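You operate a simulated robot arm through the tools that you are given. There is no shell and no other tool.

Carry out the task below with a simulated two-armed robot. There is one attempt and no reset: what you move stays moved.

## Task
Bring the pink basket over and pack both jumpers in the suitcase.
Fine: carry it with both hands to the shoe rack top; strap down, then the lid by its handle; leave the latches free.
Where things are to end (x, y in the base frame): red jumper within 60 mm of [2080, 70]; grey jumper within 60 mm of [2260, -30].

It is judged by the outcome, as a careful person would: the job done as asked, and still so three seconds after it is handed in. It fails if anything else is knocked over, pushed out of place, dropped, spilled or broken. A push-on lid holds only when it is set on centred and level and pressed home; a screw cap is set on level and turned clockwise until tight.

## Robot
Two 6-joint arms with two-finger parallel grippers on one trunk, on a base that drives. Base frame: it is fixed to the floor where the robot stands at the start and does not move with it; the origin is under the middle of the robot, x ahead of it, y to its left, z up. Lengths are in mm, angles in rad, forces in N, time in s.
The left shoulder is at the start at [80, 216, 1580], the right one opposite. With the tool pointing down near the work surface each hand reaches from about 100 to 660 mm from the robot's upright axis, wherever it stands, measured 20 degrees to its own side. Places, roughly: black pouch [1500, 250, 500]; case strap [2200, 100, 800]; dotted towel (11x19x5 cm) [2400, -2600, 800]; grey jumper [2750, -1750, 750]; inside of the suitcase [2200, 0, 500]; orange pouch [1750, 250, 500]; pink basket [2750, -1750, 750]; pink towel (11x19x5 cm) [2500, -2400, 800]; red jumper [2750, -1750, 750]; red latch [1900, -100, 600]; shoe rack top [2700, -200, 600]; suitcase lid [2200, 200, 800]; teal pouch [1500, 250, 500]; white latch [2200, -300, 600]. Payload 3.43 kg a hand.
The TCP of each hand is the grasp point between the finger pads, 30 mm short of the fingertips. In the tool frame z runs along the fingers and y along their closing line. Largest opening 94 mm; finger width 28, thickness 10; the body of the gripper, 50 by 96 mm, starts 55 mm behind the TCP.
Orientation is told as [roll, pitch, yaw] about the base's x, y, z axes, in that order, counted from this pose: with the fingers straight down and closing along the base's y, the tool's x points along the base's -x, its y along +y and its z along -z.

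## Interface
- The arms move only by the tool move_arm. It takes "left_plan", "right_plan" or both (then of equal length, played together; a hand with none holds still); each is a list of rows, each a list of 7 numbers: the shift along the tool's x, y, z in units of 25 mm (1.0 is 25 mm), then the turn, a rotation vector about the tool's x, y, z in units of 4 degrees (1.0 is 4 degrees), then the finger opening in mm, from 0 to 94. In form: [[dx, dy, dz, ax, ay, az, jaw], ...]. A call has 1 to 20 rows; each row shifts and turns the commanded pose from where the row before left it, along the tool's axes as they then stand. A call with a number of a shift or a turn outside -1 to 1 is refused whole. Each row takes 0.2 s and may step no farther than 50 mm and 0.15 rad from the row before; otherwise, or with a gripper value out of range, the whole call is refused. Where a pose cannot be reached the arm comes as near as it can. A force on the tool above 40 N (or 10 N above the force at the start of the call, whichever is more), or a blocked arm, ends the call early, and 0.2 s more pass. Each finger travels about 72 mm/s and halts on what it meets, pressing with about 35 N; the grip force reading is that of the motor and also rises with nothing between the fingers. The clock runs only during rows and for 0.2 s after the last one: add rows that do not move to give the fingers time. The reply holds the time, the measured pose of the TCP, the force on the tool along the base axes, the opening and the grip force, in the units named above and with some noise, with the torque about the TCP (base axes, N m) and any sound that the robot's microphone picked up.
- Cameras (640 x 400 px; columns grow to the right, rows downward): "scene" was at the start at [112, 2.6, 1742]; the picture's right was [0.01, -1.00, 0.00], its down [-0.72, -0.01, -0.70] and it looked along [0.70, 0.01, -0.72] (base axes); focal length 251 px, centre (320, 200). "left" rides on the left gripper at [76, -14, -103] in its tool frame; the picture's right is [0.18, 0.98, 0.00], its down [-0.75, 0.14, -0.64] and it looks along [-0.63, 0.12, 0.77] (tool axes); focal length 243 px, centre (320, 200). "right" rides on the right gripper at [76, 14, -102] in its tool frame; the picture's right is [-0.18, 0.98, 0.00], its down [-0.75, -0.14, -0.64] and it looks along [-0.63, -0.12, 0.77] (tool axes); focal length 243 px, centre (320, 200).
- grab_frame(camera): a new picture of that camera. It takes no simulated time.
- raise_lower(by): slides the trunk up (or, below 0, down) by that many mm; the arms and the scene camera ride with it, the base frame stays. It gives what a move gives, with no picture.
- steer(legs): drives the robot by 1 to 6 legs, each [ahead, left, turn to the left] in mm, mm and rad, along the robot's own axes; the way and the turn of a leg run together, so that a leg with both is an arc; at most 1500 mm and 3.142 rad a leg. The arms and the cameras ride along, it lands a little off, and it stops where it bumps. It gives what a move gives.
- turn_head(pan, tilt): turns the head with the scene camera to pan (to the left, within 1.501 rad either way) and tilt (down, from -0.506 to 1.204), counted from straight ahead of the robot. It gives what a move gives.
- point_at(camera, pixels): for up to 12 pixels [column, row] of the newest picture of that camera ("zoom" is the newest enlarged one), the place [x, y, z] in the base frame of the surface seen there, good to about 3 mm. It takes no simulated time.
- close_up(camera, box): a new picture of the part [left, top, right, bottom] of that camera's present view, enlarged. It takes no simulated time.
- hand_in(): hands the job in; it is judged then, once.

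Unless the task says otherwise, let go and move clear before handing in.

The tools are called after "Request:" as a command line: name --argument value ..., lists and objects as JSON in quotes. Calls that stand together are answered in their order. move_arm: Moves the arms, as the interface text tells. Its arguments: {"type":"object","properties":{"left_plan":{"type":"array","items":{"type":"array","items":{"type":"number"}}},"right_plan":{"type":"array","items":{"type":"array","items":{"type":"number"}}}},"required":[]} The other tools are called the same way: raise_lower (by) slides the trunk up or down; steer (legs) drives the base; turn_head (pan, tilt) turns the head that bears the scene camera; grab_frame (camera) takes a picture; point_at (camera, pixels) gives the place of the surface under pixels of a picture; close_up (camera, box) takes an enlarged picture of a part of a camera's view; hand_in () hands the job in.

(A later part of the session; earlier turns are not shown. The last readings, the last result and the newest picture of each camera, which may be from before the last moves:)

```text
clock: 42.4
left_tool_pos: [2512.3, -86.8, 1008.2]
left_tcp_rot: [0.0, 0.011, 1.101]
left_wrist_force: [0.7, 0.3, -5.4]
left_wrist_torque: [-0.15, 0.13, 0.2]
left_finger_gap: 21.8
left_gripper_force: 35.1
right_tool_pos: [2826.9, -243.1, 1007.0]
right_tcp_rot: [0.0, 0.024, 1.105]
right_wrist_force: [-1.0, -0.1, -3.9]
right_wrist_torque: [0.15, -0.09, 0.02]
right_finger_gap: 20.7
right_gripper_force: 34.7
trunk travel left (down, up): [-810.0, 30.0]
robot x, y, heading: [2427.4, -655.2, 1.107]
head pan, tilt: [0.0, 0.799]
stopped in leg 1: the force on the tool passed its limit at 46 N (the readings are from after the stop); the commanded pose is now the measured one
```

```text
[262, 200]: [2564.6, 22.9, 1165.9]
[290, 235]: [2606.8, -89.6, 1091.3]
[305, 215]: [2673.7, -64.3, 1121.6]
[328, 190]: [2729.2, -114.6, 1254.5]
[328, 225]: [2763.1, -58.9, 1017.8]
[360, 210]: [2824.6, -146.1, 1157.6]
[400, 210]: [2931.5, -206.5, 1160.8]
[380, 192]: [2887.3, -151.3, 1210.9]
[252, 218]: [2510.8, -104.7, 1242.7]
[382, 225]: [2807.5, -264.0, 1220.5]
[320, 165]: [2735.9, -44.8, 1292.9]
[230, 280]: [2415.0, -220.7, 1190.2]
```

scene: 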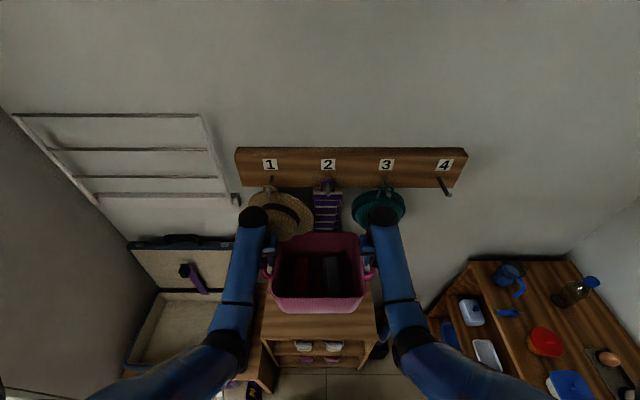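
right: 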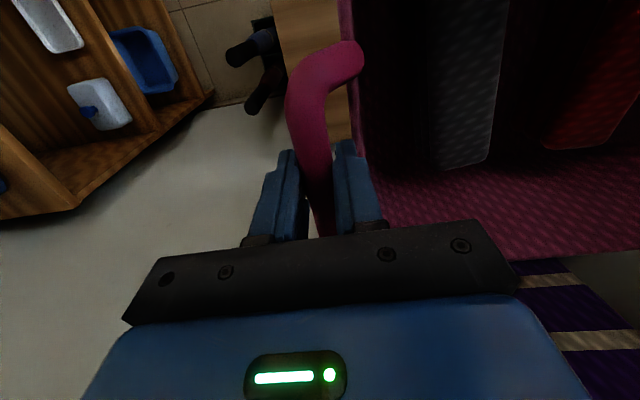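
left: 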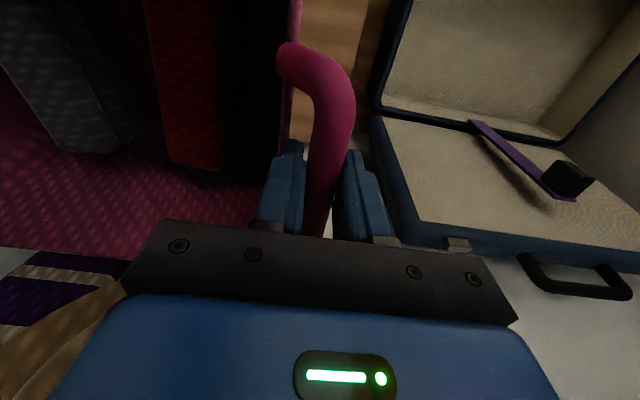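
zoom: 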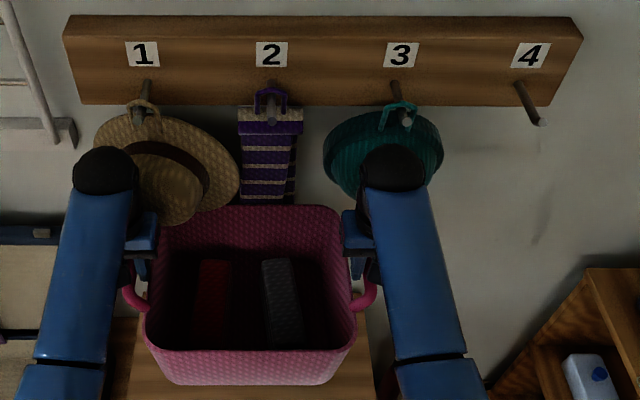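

The straw hat on hook 1 has been tilted by my left wrist (ball at (252,218), z≈1243). I'll back straight out at once and see whether the hats hang freely again.

Request:
steer --legs '[[-220, 0, 0]]'

Request:
turn_head --pan 0.0 --tilt 0.5

Request:
grab_frame --camera "scene"

Request:
close_up --camera "scene" --box '[220, 160, 460, 330]'

```text
clock: 44.1
left_tool_pos: [2416.3, -280.1, 1006.0]
left_tcp_rot: [-0.002, 0.013, 1.095]
left_wrist_force: [1.1, 1.3, -5.7]
left_wrist_torque: [0.03, -0.01, 0.35]
left_finger_gap: 21.9
left_gripper_force: 35.4
right_tool_pos: [2730.3, -438.7, 1004.5]
right_tcp_rot: [0.0, 0.028, 1.101]
right_wrist_force: [-0.9, 0.1, -5.1]
right_wrist_torque: [-0.05, 0.0, 0.15]
right_finger_gap: 20.4
right_gripper_force: 35.1
trunk travel left (down, up): [-810.0, 30.0]
robot x, y, heading: [2322.4, -855.5, 1.099]
head pan, tilt: [0.0, 0.799]
```

```text
clock: 44.9
left_tool_pos: [2414.5, -283.5, 1008.9]
left_tcp_rot: [0.0, 0.009, 1.097]
left_wrist_force: [0.9, 0.7, -5.2]
left_wrist_torque: [0.05, 0.02, 0.32]
left_finger_gap: 22.1
left_gripper_force: 35.0
right_tool_pos: [2729.0, -440.9, 1009.0]
right_tcp_rot: [-0.001, 0.023, 1.1]
right_wrist_force: [-1.2, -1.1, -4.0]
right_wrist_torque: [-0.06, 0.01, 0.12]
right_finger_gap: 20.5
right_gripper_force: 35.0
trunk travel left (down, up): [-810.0, 30.0]
robot x, y, heading: [2325.9, -852.2, 1.092]
head pan, tilt: [0.0, 0.499]
```

```text
taken
```

scene: 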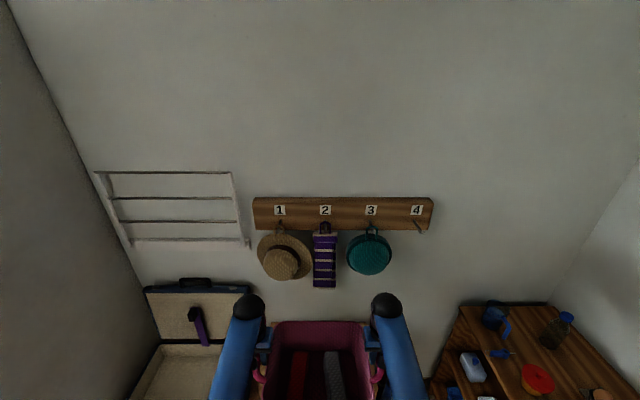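

```text
2.35 times, centred on (340, 245) of scene
```

zoom: 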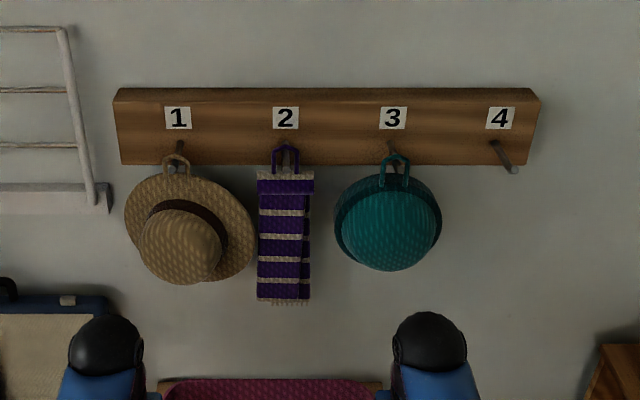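

Both hats and the scarf still hang on their hooks. I'll measure how low and how far out they reach.

Request:
point_at --camera "zoom" --pixels '[[180, 282], [180, 250], [150, 240], [240, 270], [180, 160], [285, 295], [285, 180], [390, 265], [390, 240], [390, 165], [508, 168], [175, 170]]'

Request:
point_at --camera "zoom" --pixels '[[300, 120], [300, 330], [105, 330], [430, 325], [105, 360], [435, 360], [130, 200], [215, 240], [190, 240], [370, 250], [410, 250], [285, 270]]'

```text
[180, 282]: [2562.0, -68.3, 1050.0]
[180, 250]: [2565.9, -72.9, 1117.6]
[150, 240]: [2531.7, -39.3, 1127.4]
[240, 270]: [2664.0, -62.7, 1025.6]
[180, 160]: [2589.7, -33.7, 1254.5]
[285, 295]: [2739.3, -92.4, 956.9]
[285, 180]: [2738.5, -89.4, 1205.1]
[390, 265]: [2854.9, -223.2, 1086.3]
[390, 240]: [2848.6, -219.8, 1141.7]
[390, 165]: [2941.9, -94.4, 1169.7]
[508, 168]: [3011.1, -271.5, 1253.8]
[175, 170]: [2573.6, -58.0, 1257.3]
```

```text
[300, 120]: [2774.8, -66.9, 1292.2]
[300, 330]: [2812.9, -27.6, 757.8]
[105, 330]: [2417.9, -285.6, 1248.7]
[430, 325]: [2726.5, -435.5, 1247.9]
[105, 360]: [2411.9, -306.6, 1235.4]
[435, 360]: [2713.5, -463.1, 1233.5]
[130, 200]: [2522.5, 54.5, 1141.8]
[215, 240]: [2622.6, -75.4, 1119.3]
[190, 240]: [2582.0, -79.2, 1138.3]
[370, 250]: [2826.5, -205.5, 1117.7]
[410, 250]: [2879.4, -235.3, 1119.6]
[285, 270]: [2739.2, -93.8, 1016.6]
```

The hats' crowns come out to about 25 mm behind my planned handle line with bottoms at z≈1050 (straw), 1075 (teal), scarf 950. If I come in low (handles ≈812, wrist balls top ≈1052) and 18 mm nearer the front edge, everything passes underneath. I'll lower the trunk 180 mm first and level the hands.

Request:
raise_lower --by -180

Request:
move_arm --left_plan '[[0, 0, 0, 0, -0.15, 0, 4], [0, 0, 0, 0, 0, 0, 4]]' --right_plan '[[0, 0, -0.08, 0, -0.3, 0, 4], [0, 0, 0, 0, 0, 0, 4]]'

Request:
turn_head --pan 0.0 --tilt 0.75

Request:
grab_frame --camera "scene"

```text
clock: 46.9
left_tool_pos: [2413.7, -283.3, 829.0]
left_tcp_rot: [-0.001, 0.011, 1.095]
left_wrist_force: [1.3, 0.0, -4.2]
left_wrist_torque: [-0.03, 0.01, 0.35]
left_finger_gap: 21.9
left_gripper_force: 35.6
right_tool_pos: [2728.7, -442.4, 827.4]
right_tcp_rot: [0.0, 0.021, 1.099]
right_wrist_force: [-2.0, -0.4, -4.3]
right_wrist_torque: [-0.02, 0.03, 0.12]
right_finger_gap: 20.0
right_gripper_force: 34.8
trunk travel left (down, up): [-630.0, 210.0]
robot x, y, heading: [2322.7, -853.6, 1.098]
head pan, tilt: [0.0, 0.499]
```

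```text
clock: 47.5
left_tool_pos: [2414.6, -284.6, 828.0]
left_tcp_rot: [0.0, 0.0, 1.095]
left_wrist_force: [2.9, 0.8, -4.8]
left_wrist_torque: [0.18, -0.14, 0.36]
left_finger_gap: 21.8
left_gripper_force: 35.3
right_tool_pos: [2727.8, -441.8, 831.0]
right_tcp_rot: [0.001, 0.001, 1.101]
right_wrist_force: [-3.7, 0.0, -5.0]
right_wrist_torque: [-0.28, 0.12, 0.21]
right_finger_gap: 20.1
right_gripper_force: 35.3
trunk travel left (down, up): [-630.0, 210.0]
robot x, y, heading: [2324.7, -859.4, 1.097]
head pan, tilt: [0.0, 0.499]
```

```text
clock: 48.3
left_tool_pos: [2413.8, -284.6, 829.0]
left_tcp_rot: [-0.002, 0.001, 1.095]
left_wrist_force: [5.2, -2.3, -4.7]
left_wrist_torque: [-0.03, 0.03, 0.32]
left_finger_gap: 21.8
left_gripper_force: 35.2
right_tool_pos: [2728.7, -442.1, 830.1]
right_tcp_rot: [0.001, 0.0, 1.1]
right_wrist_force: [-5.7, 0.9, -4.1]
right_wrist_torque: [0.06, 0.04, 0.13]
right_finger_gap: 19.9
right_gripper_force: 34.5
trunk travel left (down, up): [-630.0, 210.0]
robot x, y, heading: [2324.7, -861.0, 1.088]
head pan, tilt: [0.0, 0.75]
```

```text
taken
```

scene: 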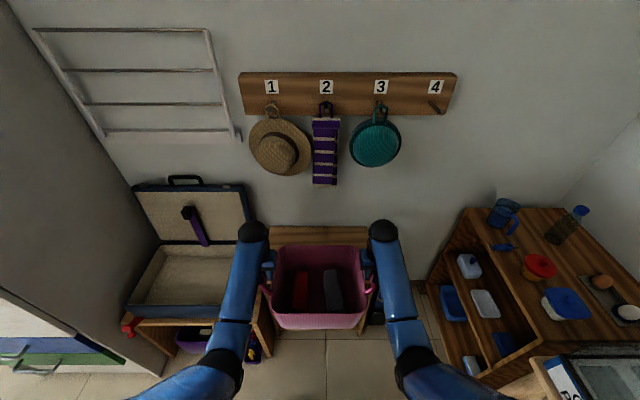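

The hands are level at z≈829 and the basket's back overhangs the rack's front edge. I'll check the basket's tilt and clearance over the rack in a close-up.

Request:
close_up --camera "scene" --box '[230, 210, 410, 340]'

Request:
point_at --camera "zoom" --pixels '[[160, 125], [465, 125], [145, 370], [490, 375], [150, 85], [480, 85], [300, 70], [320, 125], [320, 385], [320, 410], [255, 220], [365, 220]]'

```text
3.08 times, centred on (320, 275) of scene
```

zoom: 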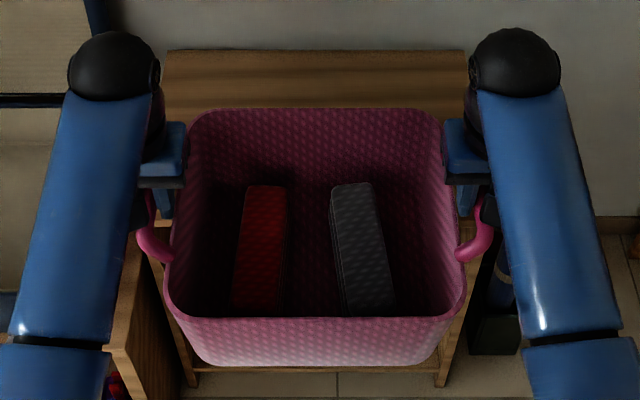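

```text
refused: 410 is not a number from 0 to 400
```

Request:
point_at --camera "zoom" --pixels '[[205, 115], [430, 115], [170, 300], [460, 300], [180, 85], [460, 85], [300, 58], [320, 110], [320, 325], [320, 360], [265, 220], [355, 220]]'

Request:
point_at --camera "zoom" --pixels '[[145, 245], [475, 245], [110, 65], [515, 62], [180, 315], [450, 318], [215, 360], [420, 360], [115, 35], [515, 35], [310, 250], [170, 60]]'

```text
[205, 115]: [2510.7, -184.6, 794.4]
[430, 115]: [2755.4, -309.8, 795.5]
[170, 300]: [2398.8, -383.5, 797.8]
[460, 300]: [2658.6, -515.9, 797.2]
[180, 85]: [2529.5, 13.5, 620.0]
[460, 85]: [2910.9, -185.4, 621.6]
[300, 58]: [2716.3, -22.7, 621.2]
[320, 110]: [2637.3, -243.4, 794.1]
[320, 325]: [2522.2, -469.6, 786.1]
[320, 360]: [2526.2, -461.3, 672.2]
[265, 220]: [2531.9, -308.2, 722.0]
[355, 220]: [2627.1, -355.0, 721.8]
```

```text
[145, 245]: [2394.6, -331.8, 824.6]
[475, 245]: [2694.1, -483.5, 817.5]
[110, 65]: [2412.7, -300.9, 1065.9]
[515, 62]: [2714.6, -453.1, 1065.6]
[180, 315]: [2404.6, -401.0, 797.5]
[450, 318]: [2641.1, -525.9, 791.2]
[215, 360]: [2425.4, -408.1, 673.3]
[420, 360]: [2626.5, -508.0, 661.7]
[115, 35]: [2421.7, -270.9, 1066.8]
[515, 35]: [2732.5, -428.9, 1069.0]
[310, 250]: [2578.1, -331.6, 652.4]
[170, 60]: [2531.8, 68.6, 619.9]
```

Basket rim is level (794–798), bottom ≈647 against the rack top at 620. I'll lower 14 mm more, then drive 219 mm ahead under the hats.

Request:
raise_lower --by -14

Request:
steer --legs '[[150, 1, 0]]'

Request:
grab_frame --camera "scene"

```text
clock: 48.9
left_tool_pos: [2413.9, -284.0, 815.0]
left_tcp_rot: [0.0, 0.002, 1.094]
left_wrist_force: [7.2, -2.1, -5.5]
left_wrist_torque: [-0.01, 0.04, 0.33]
left_finger_gap: 21.8
left_gripper_force: 34.5
right_tool_pos: [2728.8, -442.3, 815.6]
right_tcp_rot: [0.0, -0.001, 1.101]
right_wrist_force: [-6.8, 2.4, -4.2]
right_wrist_torque: [0.03, 0.0, 0.06]
right_finger_gap: 19.9
right_gripper_force: 35.2
trunk travel left (down, up): [-616.0, 224.0]
robot x, y, heading: [2321.9, -856.5, 1.102]
head pan, tilt: [0.0, 0.75]
```

```text
clock: 50.3
left_tool_pos: [2478.5, -152.3, 816.5]
left_tcp_rot: [-0.002, -0.004, 1.098]
left_wrist_force: [8.1, -3.4, -4.3]
left_wrist_torque: [0.0, 0.0, 0.32]
left_finger_gap: 22.1
left_gripper_force: 34.9
right_tool_pos: [2792.8, -308.4, 817.8]
right_tcp_rot: [0.0, -0.003, 1.103]
right_wrist_force: [-8.8, 2.5, -4.8]
right_wrist_torque: [-0.01, 0.1, 0.1]
right_finger_gap: 20.0
right_gripper_force: 35.1
trunk travel left (down, up): [-616.0, 224.0]
robot x, y, heading: [2389.5, -725.8, 1.099]
head pan, tilt: [0.0, 0.75]
```

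```text
taken
```

scene: 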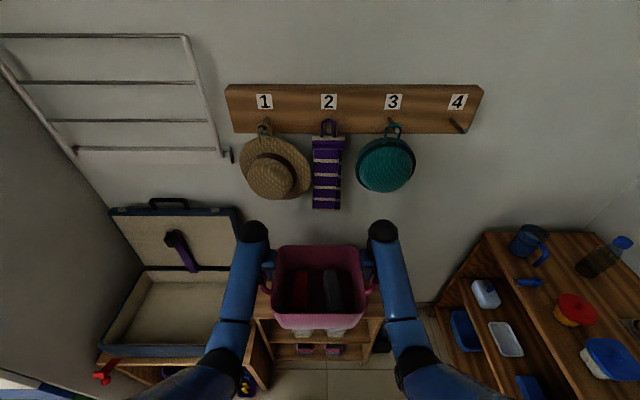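

Clear so far; the mid is at (2636,-230), about 70 mm short. I'll drive the remaining distance.

Request:
steer --legs '[[68, -2, 0]]'

Request:
grab_frame --camera "scene"

Request:
close_up --camera "scene" --box '[220, 130, 420, 340]'

```text
clock: 51.3
left_tool_pos: [2509.9, -96.1, 816.0]
left_tcp_rot: [-0.002, -0.005, 1.095]
left_wrist_force: [2.3, 0.6, -4.5]
left_wrist_torque: [0.04, 0.01, 0.31]
left_finger_gap: 21.9
left_gripper_force: 35.1
right_tool_pos: [2823.4, -253.8, 818.3]
right_tcp_rot: [0.0, -0.003, 1.101]
right_wrist_force: [-1.3, -0.6, -5.1]
right_wrist_torque: [-0.03, 0.02, 0.09]
right_finger_gap: 20.0
right_gripper_force: 35.0
trunk travel left (down, up): [-616.0, 224.0]
robot x, y, heading: [2420.4, -663.0, 1.097]
head pan, tilt: [0.0, 0.75]
```

```text
taken
```

scene: 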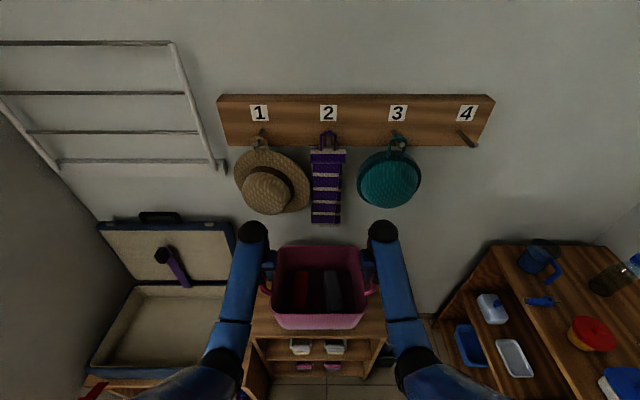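

```text
1.90 times, centred on (320, 235) of scene
```

zoom: 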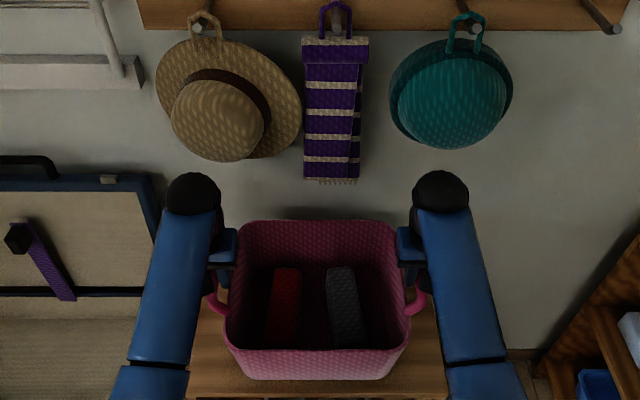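

The basket hangs over the rack with hats clear above (zoom: hat bottom (220,160), wrist ball top (195,172)). I'll lower the trunk to set it down.

Request:
raise_lower --by -12

Request:
raise_lower --by -3

```text
clock: 51.9
left_tool_pos: [2508.5, -94.8, 802.7]
left_tcp_rot: [-0.002, -0.004, 1.099]
left_wrist_force: [-2.1, -1.2, -1.9]
left_wrist_torque: [0.05, -0.04, 0.25]
left_finger_gap: 22.0
left_gripper_force: 35.0
right_tool_pos: [2823.8, -252.4, 805.2]
right_tcp_rot: [0.0, 0.0, 1.103]
right_wrist_force: [-4.0, -6.0, 7.3]
right_wrist_torque: [0.36, -0.18, 0.05]
right_finger_gap: 19.8
right_gripper_force: 35.3
trunk travel left (down, up): [-604.0, 236.0]
robot x, y, heading: [2421.6, -664.0, 1.099]
head pan, tilt: [0.0, 0.75]
```

```text
clock: 52.4
left_tool_pos: [2508.9, -94.9, 803.3]
left_tcp_rot: [-0.001, -0.005, 1.097]
left_wrist_force: [0.4, 4.5, 1.1]
left_wrist_torque: [-0.55, 0.3, 0.35]
left_finger_gap: 22.0
left_gripper_force: 34.7
right_tool_pos: [2823.9, -253.0, 806.0]
right_tcp_rot: [-0.001, -0.006, 1.103]
right_wrist_force: [-5.7, -7.2, 29.2]
right_wrist_torque: [-0.74, 0.36, 0.12]
right_finger_gap: 19.8
right_gripper_force: 35.0
trunk travel left (down, up): [-601.0, 239.0]
robot x, y, heading: [2421.3, -667.3, 1.101]
head pan, tilt: [0.0, 0.75]
```

The basket now rests on the rack (right hand pressing 29 N). I'll ease the right hand up 2 mm, then open both hands to 36 mm.

Request:
move_arm --left_plan '[[0, 0, 0, 0, 0, 0, 4], [0, 0, 0, 0, 0, 0, 26], [0, 0, 0, 0, 0, 0, 34], [0, 0, 0, 0, 0, 0, 36]]' --right_plan '[[0, 0, -0.08, 0, 0, 0, 4], [0, 0, 0, 0, 0, 0, 26], [0, 0, 0, 0, 0, 0, 34], [0, 0, 0, 0, 0, 0, 36]]'

Request:
grab_frame --camera "left"

Request:
grab_frame --camera "right"

Request:
close_up --camera "scene" --box '[220, 200, 420, 360]'

```text
clock: 53.4
left_tool_pos: [2509.7, -94.8, 800.2]
left_tcp_rot: [-0.003, -0.003, 1.096]
left_wrist_force: [-2.2, 0.3, 3.3]
left_wrist_torque: [-0.08, 0.03, -0.03]
left_finger_gap: 34.9
left_gripper_force: 0.1
right_tool_pos: [2825.1, -253.5, 802.1]
right_tcp_rot: [-0.001, 0.001, 1.102]
right_wrist_force: [0.0, -0.4, 0.9]
right_wrist_torque: [0.01, 0.0, 0.02]
right_finger_gap: 36.0
right_gripper_force: 0.1
trunk travel left (down, up): [-601.0, 239.0]
robot x, y, heading: [2418.9, -663.7, 1.096]
head pan, tilt: [0.0, 0.75]
```

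```text
taken
```

left: 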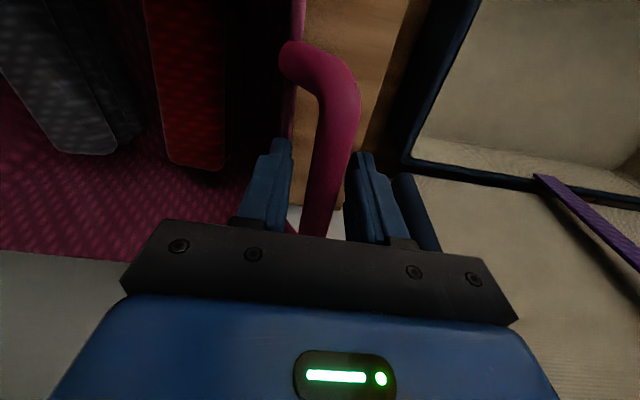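

```text
taken
```

right: 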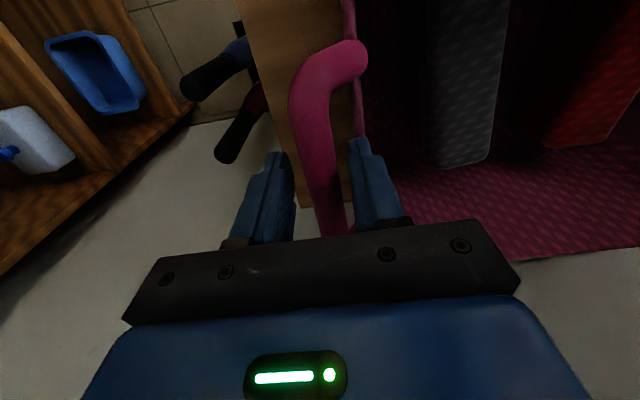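

```text
2.50 times, centred on (320, 280) of scene
```

zoom: 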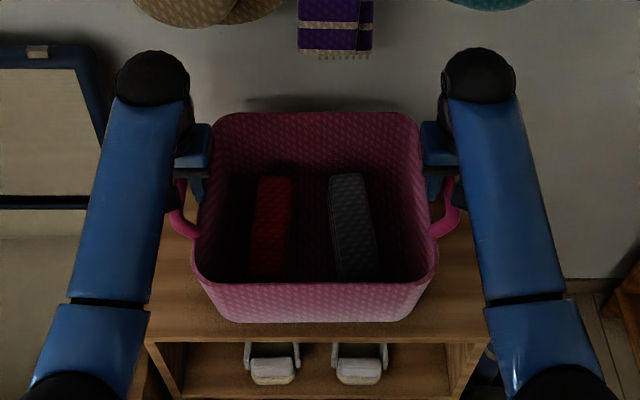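

The handles are free between the open fingers. To avoid the hats when rising, I'll tilt both wrists back toward me by 16° about the grasp points first, then retract along the fingers.

Request:
move_arm --left_plan '[[0, 0.08, 0, 0, -1, 0, 38], [0, 0, 0, 0, -1, 0, 38], [0, 0, 0, 0, -1, 0, 38], [0, 0, 0, 0, -1, 0, 38], [-0.25, 0, -0.9, 0, 0, 0, 38], [-0.25, 0, -0.9, 0, 0, 0, 38], [0, 0, -0.6, 0, 0, 0, 38], [0, 0, 0, 0, 0, 0, 38]]' --right_plan '[[0, 0, 0, 0, -1, 0, 38], [0, 0, 0, 0, -1, 0, 38], [0, 0, 0, 0, -1, 0, 38], [0, 0, 0, 0, -1, 0, 38], [-0.25, 0, -0.9, 0, 0, 0, 38], [-0.25, 0, -0.9, 0, 0, 0, 38], [0, 0, -0.6, 0, 0, 0, 38], [0, 0, 0, 0, 0, 0, 38]]'

Request:
grab_frame --camera "scene"

```text
clock: 55.2
left_tool_pos: [2507.2, -98.6, 861.8]
left_tcp_rot: [-0.001, -0.279, 1.097]
left_wrist_force: [0.6, 1.1, 0.0]
left_wrist_torque: [-0.01, -0.01, -0.01]
left_finger_gap: 38.0
left_gripper_force: 0.1
right_tool_pos: [2824.6, -255.4, 863.8]
right_tcp_rot: [0.002, -0.278, 1.102]
right_wrist_force: [0.0, -0.6, -0.3]
right_wrist_torque: [-0.03, -0.01, 0.0]
right_finger_gap: 37.9
right_gripper_force: 0.1
trunk travel left (down, up): [-601.0, 239.0]
robot x, y, heading: [2425.4, -669.1, 1.099]
head pan, tilt: [0.0, 0.75]
```

```text
taken
```

scene: 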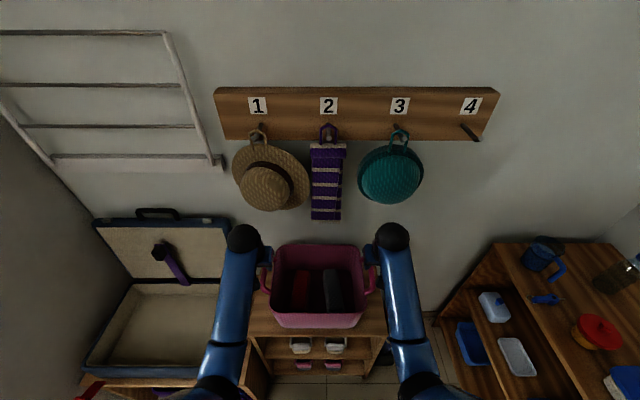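

Both hands are out of the handles and hats are untouched. I'll now look into the basket to measure the jumpers.

Request:
close_up --camera "scene" --box '[260, 230, 380, 335]'

Request:
point_at --camera "zoom" --pixels '[[180, 170], [260, 170], [170, 300], [265, 300], [215, 240], [365, 240], [330, 170], [400, 170], [340, 300], [430, 300], [300, 240], [320, 330]]'

```text
3.81 times, centred on (320, 282) of scene
```

zoom: 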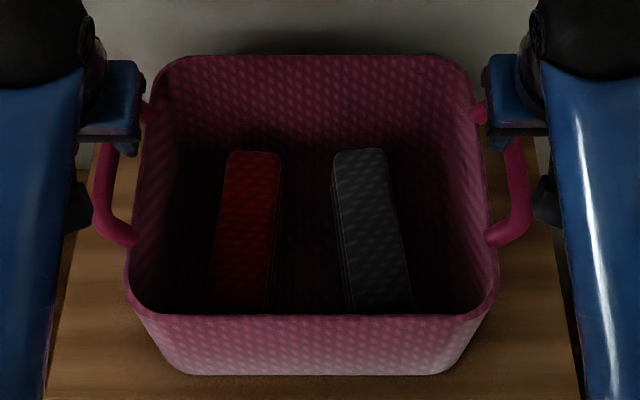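

```text
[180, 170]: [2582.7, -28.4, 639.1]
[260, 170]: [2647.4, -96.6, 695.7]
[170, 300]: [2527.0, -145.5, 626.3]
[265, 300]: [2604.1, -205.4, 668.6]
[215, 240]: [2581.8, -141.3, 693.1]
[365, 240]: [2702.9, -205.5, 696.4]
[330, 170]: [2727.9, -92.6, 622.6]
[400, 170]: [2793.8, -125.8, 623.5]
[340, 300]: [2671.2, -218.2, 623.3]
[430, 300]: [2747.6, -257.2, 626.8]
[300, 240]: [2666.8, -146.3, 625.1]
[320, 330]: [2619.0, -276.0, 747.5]
```

I'll sample the jumpers' top edges more closely.

Request:
point_at --camera "zoom" --pixels '[[234, 158], [274, 158], [220, 240], [266, 240], [212, 300], [258, 300], [340, 156], [380, 156], [350, 240], [392, 240], [365, 300], [405, 300]]'

Request:
point_at --camera "zoom" --pixels '[[240, 200], [235, 280], [365, 200], [380, 280], [250, 153], [360, 151], [320, 60], [320, 318], [140, 200], [485, 200], [320, 370], [320, 200]]'

```text
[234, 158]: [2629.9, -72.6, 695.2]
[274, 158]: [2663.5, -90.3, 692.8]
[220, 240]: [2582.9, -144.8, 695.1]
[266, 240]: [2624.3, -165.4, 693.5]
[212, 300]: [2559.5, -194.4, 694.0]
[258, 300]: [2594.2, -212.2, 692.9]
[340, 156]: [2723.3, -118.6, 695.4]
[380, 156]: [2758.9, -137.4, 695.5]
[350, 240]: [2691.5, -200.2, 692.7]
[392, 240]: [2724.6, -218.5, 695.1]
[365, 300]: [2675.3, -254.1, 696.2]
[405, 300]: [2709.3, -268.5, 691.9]
```

```text
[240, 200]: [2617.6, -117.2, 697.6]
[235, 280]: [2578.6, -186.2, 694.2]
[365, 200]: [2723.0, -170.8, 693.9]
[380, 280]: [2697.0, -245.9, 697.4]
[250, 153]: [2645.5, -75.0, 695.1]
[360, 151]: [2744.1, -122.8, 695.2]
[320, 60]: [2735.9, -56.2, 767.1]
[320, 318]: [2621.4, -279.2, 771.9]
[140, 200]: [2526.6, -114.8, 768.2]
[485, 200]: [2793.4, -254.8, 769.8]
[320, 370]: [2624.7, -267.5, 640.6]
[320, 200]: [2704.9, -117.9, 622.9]
```

Red jumper: centre about (2609,-141), top z 695, long axis at yaw 1.05, ~50 mm wide; grey: centre about (2718,-193), yaw 1.22. I'll bring the left hand, still tilted back, over the red one, go down to rim level, then straighten the wrist under the hats.

Request:
move_arm --left_plan '[[-0.077, -0.884, 0.022, 0, 0, 0, 60], [-0.077, -0.884, 0.022, 0, 0, 0, 70], [-0.077, -0.884, 0.022, 0, 0, 0, 72], [-0.077, -0.884, 0.022, 0, 0, 0, 72], [-0.077, -0.884, 0.022, 0, 0, 0, 72], [0.265, 0, 0.92, 0, 0, 0, 72], [0.265, 0, 0.92, 0, 0, 0, 72], [0.265, 0, 0.92, 0, 0, 0, 72], [0, 0, 0, 0, 1, 0, 72], [0, 0, 0, 0, 1, 0, 72], [0, 0, 0, 0, 1, 0, 72], [0, 0, 0, 0, 1, 0, 72], [0, 0, 0, 0, 0, 0.67, 72], [0, 0, 0, 0, 0, 0, 72]]'

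Request:
grab_frame --camera "left"

Request:
grab_frame --camera "scene"

```text
clock: 58.2
left_tool_pos: [2609.9, -137.3, 789.9]
left_tcp_rot: [-0.002, 0.0, 1.05]
left_wrist_force: [-0.8, 0.0, -0.8]
left_wrist_torque: [-0.02, -0.02, 0.05]
left_finger_gap: 71.9
left_gripper_force: 0.1
right_tool_pos: [2824.5, -256.0, 862.9]
right_tcp_rot: [0.001, -0.28, 1.102]
right_wrist_force: [0.4, -0.3, 0.7]
right_wrist_torque: [0.0, -0.01, 0.01]
right_finger_gap: 37.8
right_gripper_force: 0.0
trunk travel left (down, up): [-601.0, 239.0]
robot x, y, heading: [2419.7, -667.1, 1.103]
head pan, tilt: [0.0, 0.75]
```

```text
taken
```

left: 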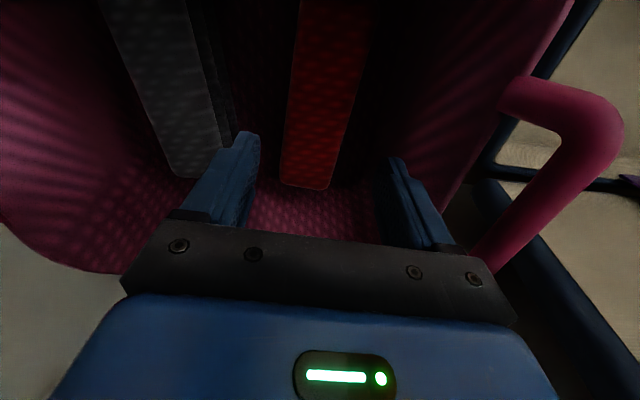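

```text
taken
```

scene: 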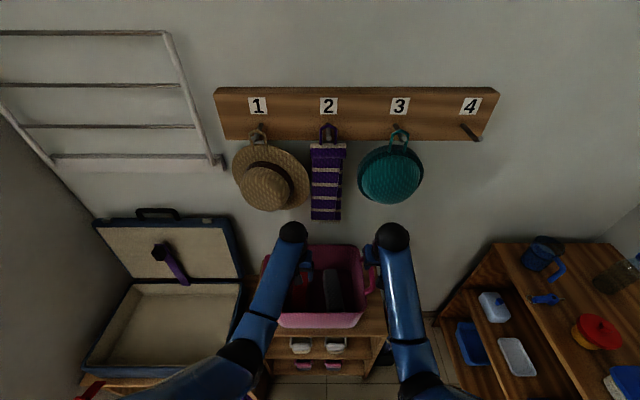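

The left view shows the red jumper centred under the grasp point (its far end at (309,187), centre line through (322,119)). I'll descend straight to z≈667 and close.

Request:
move_arm --left_plan '[[0, 0, 0.98, 0, 0, 0, 72], [0, 0, 0.98, 0, 0, 0, 72], [0, 0, 0.98, 0, 0, 0, 72], [0, 0, 0.98, 0, 0, 0, 72], [0, 0, 0.9, 0, 0, 0, 72], [0, 0, 0, 0, 0, 0, 72]]'

Request:
grab_frame --camera "left"

```text
clock: 59.6
left_tool_pos: [2607.6, -140.3, 669.8]
left_tcp_rot: [0.001, -0.001, 1.05]
left_wrist_force: [-0.8, 0.1, -0.8]
left_wrist_torque: [0.01, 0.02, 0.02]
left_finger_gap: 71.9
left_gripper_force: 0.1
right_tool_pos: [2823.8, -256.2, 863.1]
right_tcp_rot: [0.0, -0.279, 1.102]
right_wrist_force: [-0.2, 0.4, 0.7]
right_wrist_torque: [-0.02, 0.01, 0.01]
right_finger_gap: 38.1
right_gripper_force: 0.1
trunk travel left (down, up): [-601.0, 239.0]
robot x, y, heading: [2421.7, -666.5, 1.1]
head pan, tilt: [0.0, 0.75]
```

```text
taken
```

left: 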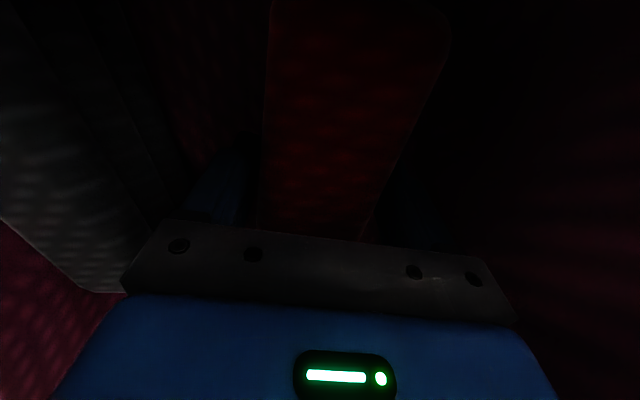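

The fingers straddle the red jumper (dark view, jumper between (265,150) and (385,190)). I'll close the left hand on it.

Request:
move_arm --left_plan '[[0, 0, 0, 0, 0, 0, 55], [0, 0, 0, 0, 0, 0, 35], [0, 0, 0, 0, 0, 0, 30], [0, 0, 0, 0, 0, 0, 30]]'

```text
clock: 60.6
left_tool_pos: [2606.9, -140.6, 669.5]
left_tcp_rot: [0.0, -0.002, 1.047]
left_wrist_force: [1.0, 0.1, 0.2]
left_wrist_torque: [0.07, 0.05, -0.1]
left_finger_gap: 64.1
left_gripper_force: 35.2
right_tool_pos: [2824.9, -255.7, 863.0]
right_tcp_rot: [-0.001, -0.278, 1.101]
right_wrist_force: [0.0, 0.6, -0.1]
right_wrist_torque: [0.01, 0.01, 0.02]
right_finger_gap: 38.0
right_gripper_force: 0.2
trunk travel left (down, up): [-601.0, 239.0]
robot x, y, heading: [2422.0, -663.4, 1.097]
head pan, tilt: [0.0, 0.75]
```

The red jumper is gripped (64 mm, 35 N). I'll lift it slightly, shift 20 mm back inside the basket so the wrist stays in front of the hats, then raise it out.

Request:
move_arm --left_plan '[[0, 0, -0.5, 0, 0, 0, 30], [0, 0, -0.8, 0, 0, 0, 30], [0, 0, -0.8, 0, 0, 0, 30], [0.4, 0, -0.6, 0, 0, 0, 30], [0.4, 0, -0.8, 0, 0, 0, 30], [0, 0, -0.9, 0, 0, 0, 30], [0, 0, -0.9, 0, 0, 0, 30], [0, 0, -0.9, 0, 0, 0, 30], [0, 0, -0.9, 0, 0, 0, 30], [0, 0, 0, 0, 0, 0, 30]]'

Request:
grab_frame --camera "left"

Request:
grab_frame --camera "scene"

```text
clock: 62.8
left_tool_pos: [2602.4, -156.9, 845.8]
left_tcp_rot: [-0.002, -0.004, 1.049]
left_wrist_force: [0.0, -0.5, -4.1]
left_wrist_torque: [0.01, 0.0, -0.03]
left_finger_gap: 64.1
left_gripper_force: 34.6
right_tool_pos: [2822.6, -256.3, 863.6]
right_tcp_rot: [-0.001, -0.278, 1.103]
right_wrist_force: [0.0, -0.4, -0.2]
right_wrist_torque: [-0.02, 0.0, 0.0]
right_finger_gap: 38.1
right_gripper_force: 0.0
trunk travel left (down, up): [-601.0, 239.0]
robot x, y, heading: [2424.1, -666.7, 1.099]
head pan, tilt: [0.0, 0.75]
```

```text
taken
```

left: 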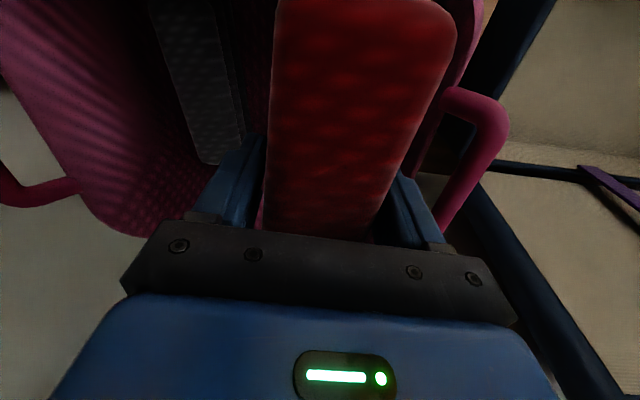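

```text
taken
```

scene: 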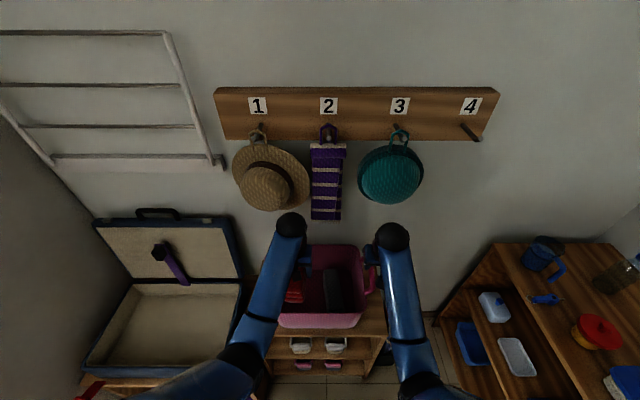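

The red jumper is out (4 N held). I'll draw it back clear of the basket, then aside to the left, to free the view and space for the right hand.

Request:
move_arm --left_plan '[[0.9, 0, -0.2, 0, 0, 0, 30], [0.95, 0, -0.2, 0, 0, 0, 30], [0.95, 0, 0, 0, 0, 0, 30], [0.95, 0, 0, 0, 0, 0, 30], [0.95, 0, 0, 0, 0, 0, 30], [0.95, 0, 0, 0, 0, 0, 30], [0.95, 0, 0, 0, 0, 0, 30], [0.95, 0, 0, 0, 0, 0, 30], [0, 0.9, 0, 0, 0, 0, 30], [0, 0.9, 0, 0, 0, 0, 30], [0, 0.9, 0, 0, 0, 0, 30], [0, 0.9, 0, 0, 0, 0, 30], [0, 0.9, 0, 0, 0, 0, 30], [0, 0, 0, 0, 0, 0, 30]]'

Request:
grab_frame --camera "scene"

Request:
close_up --camera "scene" --box '[260, 230, 380, 335]'

```text
clock: 65.8
left_tool_pos: [2419.2, -250.7, 802.8]
left_tcp_rot: [0.001, -0.004, 1.054]
left_wrist_force: [2.2, 1.0, 8.3]
left_wrist_torque: [0.26, -0.64, -0.02]
left_finger_gap: 65.2
left_gripper_force: 34.9
left hand out of reach, approached as far as the arm can: row 1, 2, 3, 4, 5, 6, 7
right_tool_pos: [2824.6, -255.7, 863.1]
right_tcp_rot: [0.001, -0.279, 1.102]
right_wrist_force: [0.0, 0.2, -0.4]
right_wrist_torque: [0.04, 0.02, 0.01]
right_finger_gap: 37.9
right_gripper_force: 0.0
trunk travel left (down, up): [-601.0, 239.0]
robot x, y, heading: [2420.7, -666.5, 1.099]
head pan, tilt: [0.0, 0.75]
```

```text
taken
```

scene: 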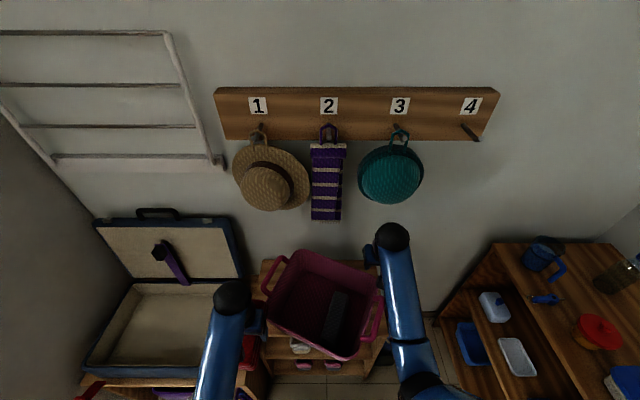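

```text
3.81 times, centred on (320, 282) of scene
```

zoom: 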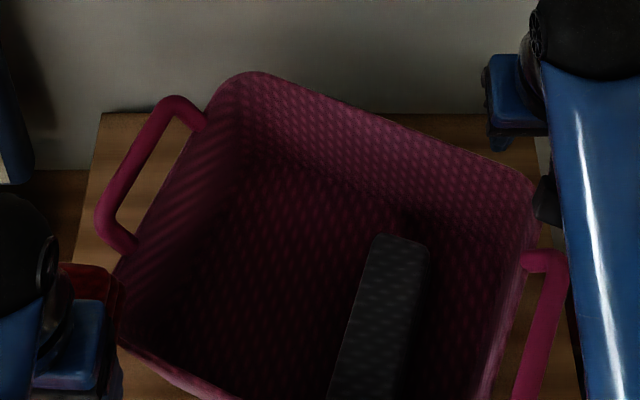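

The left arm ran out of reach and sagged to z≈803, dragging the basket so that it is now turned on the rack — I must check before moving further. I'll look through the left hand camera and measure the basket.

Request:
grab_frame --camera "left"

Request:
close_up --camera "scene" --box '[200, 230, 400, 400]'

Request:
point_at --camera "scene" --pixels '[[296, 252], [378, 280], [350, 358], [270, 322], [270, 275], [375, 320], [335, 315], [248, 345], [310, 300], [262, 262], [388, 345], [255, 345]]'

```text
taken
```

left: 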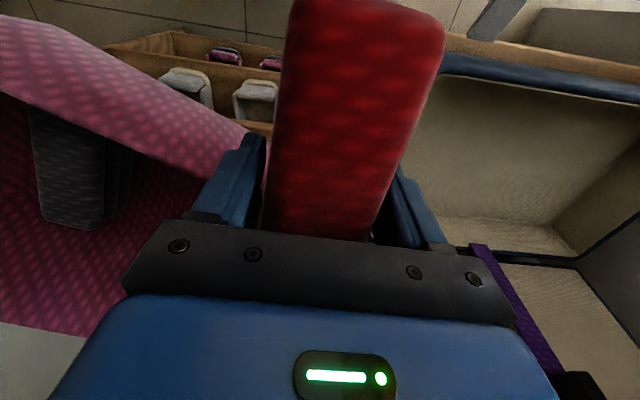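

```text
2.35 times, centred on (300, 315) of scene
```

zoom: 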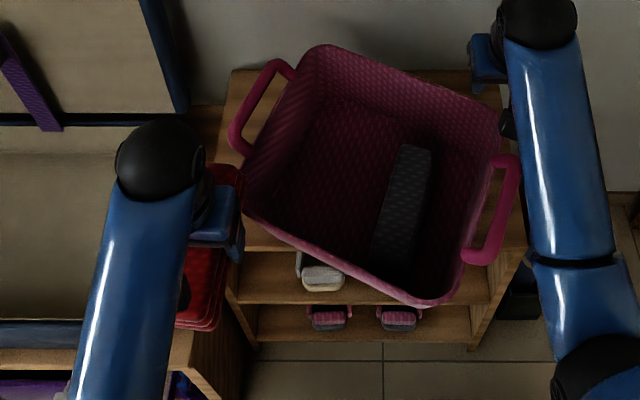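

```text
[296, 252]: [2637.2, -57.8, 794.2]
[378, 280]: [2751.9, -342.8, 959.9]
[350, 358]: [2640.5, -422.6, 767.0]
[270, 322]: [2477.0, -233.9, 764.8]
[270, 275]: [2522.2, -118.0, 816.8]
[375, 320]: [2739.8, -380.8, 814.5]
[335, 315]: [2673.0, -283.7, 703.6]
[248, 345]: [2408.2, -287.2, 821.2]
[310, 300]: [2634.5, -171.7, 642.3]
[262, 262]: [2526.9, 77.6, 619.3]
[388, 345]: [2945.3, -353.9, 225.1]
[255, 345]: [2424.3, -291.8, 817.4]
```

The left finger seems to press on the basket's front-left rim (left view, rim meets finger at (245,150); +8 N), tipping it slightly; its centre is still about 45 mm inside the rack's front edge. I'll raise the trunk slowly in small steps so it settles flat.

Request:
raise_lower --by 5

Request:
raise_lower --by 5

Request:
grab_frame --camera "left"

Request:
close_up --camera "scene" --box '[200, 230, 400, 400]'

```text
clock: 66.3
left_tool_pos: [2420.4, -251.6, 806.4]
left_tcp_rot: [0.002, -0.004, 1.049]
left_wrist_force: [-0.3, -0.3, -2.7]
left_wrist_torque: [-0.02, 0.0, 0.0]
left_finger_gap: 65.2
left_gripper_force: 35.1
right_tool_pos: [2823.6, -256.6, 868.0]
right_tcp_rot: [0.001, -0.279, 1.102]
right_wrist_force: [-0.3, 0.3, 0.7]
right_wrist_torque: [0.0, 0.0, -0.01]
right_finger_gap: 37.8
right_gripper_force: 0.0
trunk travel left (down, up): [-606.0, 234.0]
robot x, y, heading: [2422.4, -664.9, 1.097]
head pan, tilt: [0.0, 0.75]
```

```text
clock: 66.9
left_tool_pos: [2419.7, -251.4, 812.8]
left_tcp_rot: [-0.002, -0.004, 1.05]
left_wrist_force: [0.5, -0.7, -1.6]
left_wrist_torque: [-0.05, -0.01, 0.02]
left_finger_gap: 65.1
left_gripper_force: 34.9
right_tool_pos: [2822.7, -256.6, 873.9]
right_tcp_rot: [0.0, -0.277, 1.101]
right_wrist_force: [-1.1, -0.1, -0.7]
right_wrist_torque: [-0.02, -0.02, -0.04]
right_finger_gap: 38.2
right_gripper_force: 0.0
trunk travel left (down, up): [-611.0, 229.0]
robot x, y, heading: [2422.5, -669.0, 1.098]
head pan, tilt: [0.0, 0.75]
```

```text
taken
```

left: 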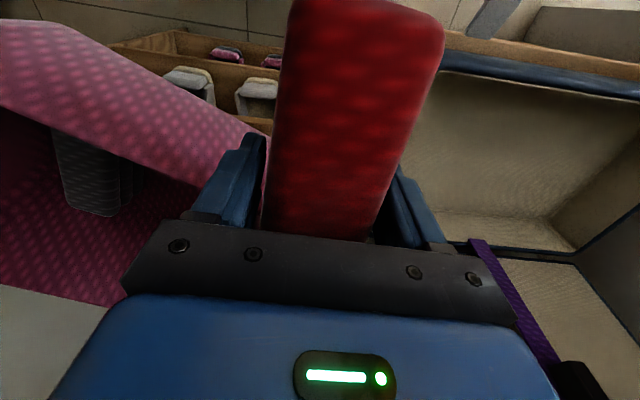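

```text
2.35 times, centred on (300, 315) of scene
```

zoom: 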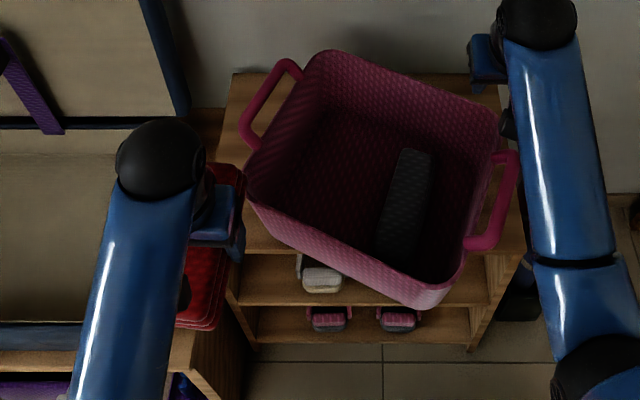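

The force dropped to a plain jumper weight and the basket seems to have settled. I'll measure its rim heights and corners.

Request:
point_at --camera "zoom" --pixels '[[320, 55], [485, 110], [430, 285], [255, 205], [400, 80], [350, 250], [255, 100], [500, 205], [405, 200], [340, 150], [290, 100], [330, 265]]'

Request:
point_at --camera "zoom" --pixels '[[300, 60], [495, 125], [440, 290], [248, 185], [245, 150], [515, 170], [470, 245], [285, 65], [430, 305], [265, 225], [350, 130], [400, 160]]'

```text
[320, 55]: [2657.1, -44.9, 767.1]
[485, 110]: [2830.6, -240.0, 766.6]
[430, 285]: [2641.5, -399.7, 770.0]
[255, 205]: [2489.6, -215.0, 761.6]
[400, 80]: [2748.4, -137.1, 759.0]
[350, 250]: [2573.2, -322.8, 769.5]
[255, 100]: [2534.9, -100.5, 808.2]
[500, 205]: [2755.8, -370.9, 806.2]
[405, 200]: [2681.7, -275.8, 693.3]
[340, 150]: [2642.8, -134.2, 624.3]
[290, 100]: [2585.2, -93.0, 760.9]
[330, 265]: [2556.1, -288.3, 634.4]
```

```text
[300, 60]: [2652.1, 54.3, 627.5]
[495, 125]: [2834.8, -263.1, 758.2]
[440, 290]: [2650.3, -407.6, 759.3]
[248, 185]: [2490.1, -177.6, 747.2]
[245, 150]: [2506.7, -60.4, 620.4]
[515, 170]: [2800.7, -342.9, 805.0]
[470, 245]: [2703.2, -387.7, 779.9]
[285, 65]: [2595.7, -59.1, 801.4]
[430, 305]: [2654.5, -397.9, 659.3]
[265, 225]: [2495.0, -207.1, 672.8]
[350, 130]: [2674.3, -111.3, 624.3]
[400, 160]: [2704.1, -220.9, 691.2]
```

The basket is flat again (rim ≈767, floor 624) but turned about 27° with its front corner overhanging; its centre is well on the rack, so it is stable, and I will re-seat it squarely once the jumpers are out. Now I'll measure the grey jumper's new position.

Request:
close_up --camera "scene" --box '[290, 270, 390, 370]'

```text
4.00 times, centred on (340, 320) of scene
```

zoom: 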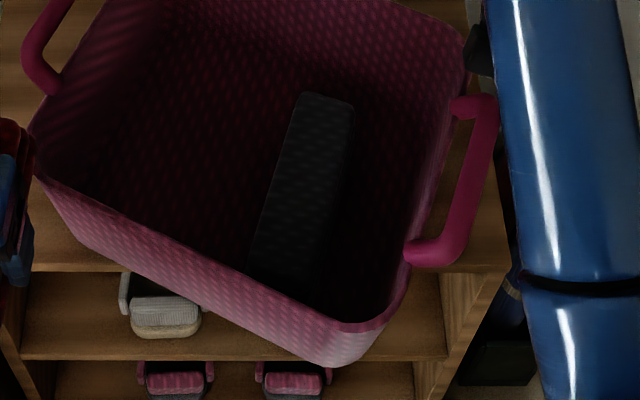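

Request:
point_at --camera "zoom" --pixels '[[305, 100], [347, 108], [325, 98], [282, 170], [330, 180], [308, 175], [262, 240], [310, 255], [290, 245], [285, 275], [325, 120], [240, 150]]'

Request:
point_at --camera "zoom" --pixels '[[440, 60], [40, 130], [60, 190], [360, 330], [340, 325], [400, 290], [465, 70], [480, 105], [425, 250], [30, 40], [50, 90], [455, 200]]'

```text
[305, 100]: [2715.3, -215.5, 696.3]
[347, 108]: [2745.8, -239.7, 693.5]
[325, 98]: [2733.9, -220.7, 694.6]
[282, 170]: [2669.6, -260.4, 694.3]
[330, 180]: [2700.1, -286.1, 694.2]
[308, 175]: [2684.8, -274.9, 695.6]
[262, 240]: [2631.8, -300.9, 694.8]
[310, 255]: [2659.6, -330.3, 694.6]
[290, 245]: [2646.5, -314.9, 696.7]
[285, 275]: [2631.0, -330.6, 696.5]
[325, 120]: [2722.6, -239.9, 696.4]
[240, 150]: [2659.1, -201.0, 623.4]
```

```text
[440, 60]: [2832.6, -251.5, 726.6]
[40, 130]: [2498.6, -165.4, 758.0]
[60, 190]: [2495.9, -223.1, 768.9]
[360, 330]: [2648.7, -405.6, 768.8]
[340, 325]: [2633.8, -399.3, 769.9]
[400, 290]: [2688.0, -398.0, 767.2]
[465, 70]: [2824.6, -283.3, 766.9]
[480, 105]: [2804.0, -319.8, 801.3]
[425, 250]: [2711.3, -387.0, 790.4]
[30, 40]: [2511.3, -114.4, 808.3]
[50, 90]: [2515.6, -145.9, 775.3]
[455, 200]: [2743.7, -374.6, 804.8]
```

Grey jumper: centre about (2680,-278), yaw 0.80, top 695, well in front of the hats. I'll bring the right hand (tilted back) over it, come down to z≈800, straighten and turn to its yaw.

Request:
move_arm --right_plan '[[0.538, 0.785, -0.155, 0, 0, 0, 50], [0.538, 0.785, -0.155, 0, 0, 0, 62], [0.538, 0.785, -0.155, 0, 0, 0, 74], [0.538, 0.785, -0.155, 0, 0, 0, 80], [0.538, 0.785, -0.155, 0, 0, 0, 80], [0.538, 0.785, -0.155, 0, 0, 0, 80], [0.272, 0, 0.948, 0, 0, 0, 80], [0.272, 0, 0.948, 0, 0, 0, 80], [0.272, 0, 0.948, 0, 0, 0, 80], [0, 0, 0, 0, 1, 0, 80], [0, 0, 0, 0, 1, 0, 80], [0, 0, 0, 0, 1, 0, 80], [0, 0, 0, 0, 1, 0, 80], [0, 0, 0, 0, 0, 0.866, 80], [0, 0, 0, 0, 0, 0.866, 80], [0, 0, 0, 0, 0, 0.866, 80], [0, 0, 0, 0, 0, 0.866, 80], [0, 0, 0, 0, 0, 0.866, 80], [0, 0, 0, 0, 0, 0, 80]]'

Request:
grab_frame --camera "right"

Request:
grab_frame --camera "scene"

```text
clock: 70.9
left_tool_pos: [2420.9, -252.8, 813.5]
left_tcp_rot: [-0.002, -0.005, 1.051]
left_wrist_force: [-0.9, 0.0, -3.5]
left_wrist_torque: [-0.03, 0.03, -0.01]
left_finger_gap: 64.9
left_gripper_force: 35.5
right_tool_pos: [2679.8, -278.8, 799.4]
right_tcp_rot: [0.001, 0.002, 0.799]
right_wrist_force: [1.1, -0.6, 0.3]
right_wrist_torque: [0.03, -0.04, 0.02]
right_finger_gap: 79.8
right_gripper_force: 0.0
trunk travel left (down, up): [-611.0, 229.0]
robot x, y, heading: [2419.3, -665.7, 1.097]
head pan, tilt: [0.0, 0.75]
```

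```text
taken
```

right: 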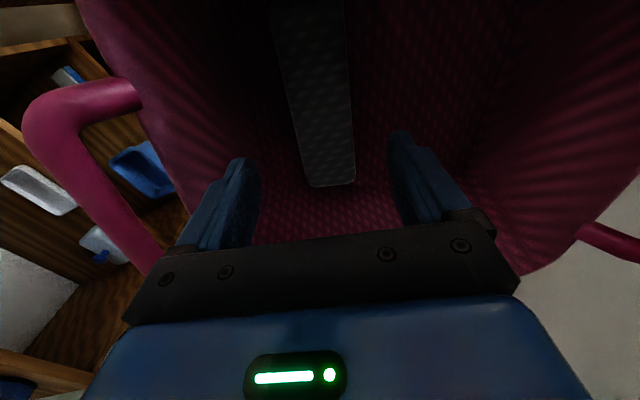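

```text
taken
```

scene: 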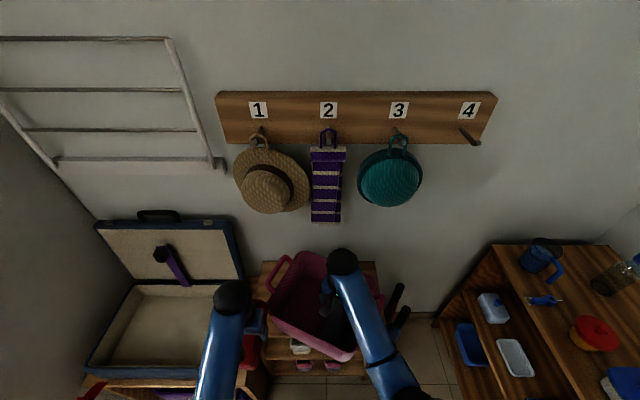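

The right view shows the grey jumper centred (far end (332,185), middle at (319,119)). I'll go down to z≈670 and close.

Request:
move_arm --right_plan '[[0, 0, 1, 0, 0, 0, 80], [0, 0, 1, 0, 0, 0, 80], [0, 0, 1, 0, 0, 0, 80], [0, 0, 1, 0, 0, 0, 80], [0, 0, 1, 0, 0, 0, 80], [0, 0, 0.18, 0, 0, 0, 80], [0, 0, 0, 0, 0, 0, 60], [0, 0, 0, 0, 0, 0, 40], [0, 0, 0, 0, 0, 0, 30], [0, 0, 0, 0, 0, 0, 30]]'

```text
clock: 73.1
left_tool_pos: [2420.3, -249.8, 814.2]
left_tcp_rot: [-0.001, -0.004, 1.053]
left_wrist_force: [0.5, 1.0, -2.4]
left_wrist_torque: [0.01, 0.01, -0.01]
left_finger_gap: 64.5
left_gripper_force: 35.0
right_tool_pos: [2678.3, -279.0, 668.3]
right_tcp_rot: [0.0, 0.002, 0.799]
right_wrist_force: [0.3, 0.1, 0.0]
right_wrist_torque: [0.07, -0.09, -0.02]
right_finger_gap: 64.4
right_gripper_force: 35.2
trunk travel left (down, up): [-611.0, 229.0]
robot x, y, heading: [2424.5, -665.0, 1.098]
head pan, tilt: [0.0, 0.75]
```

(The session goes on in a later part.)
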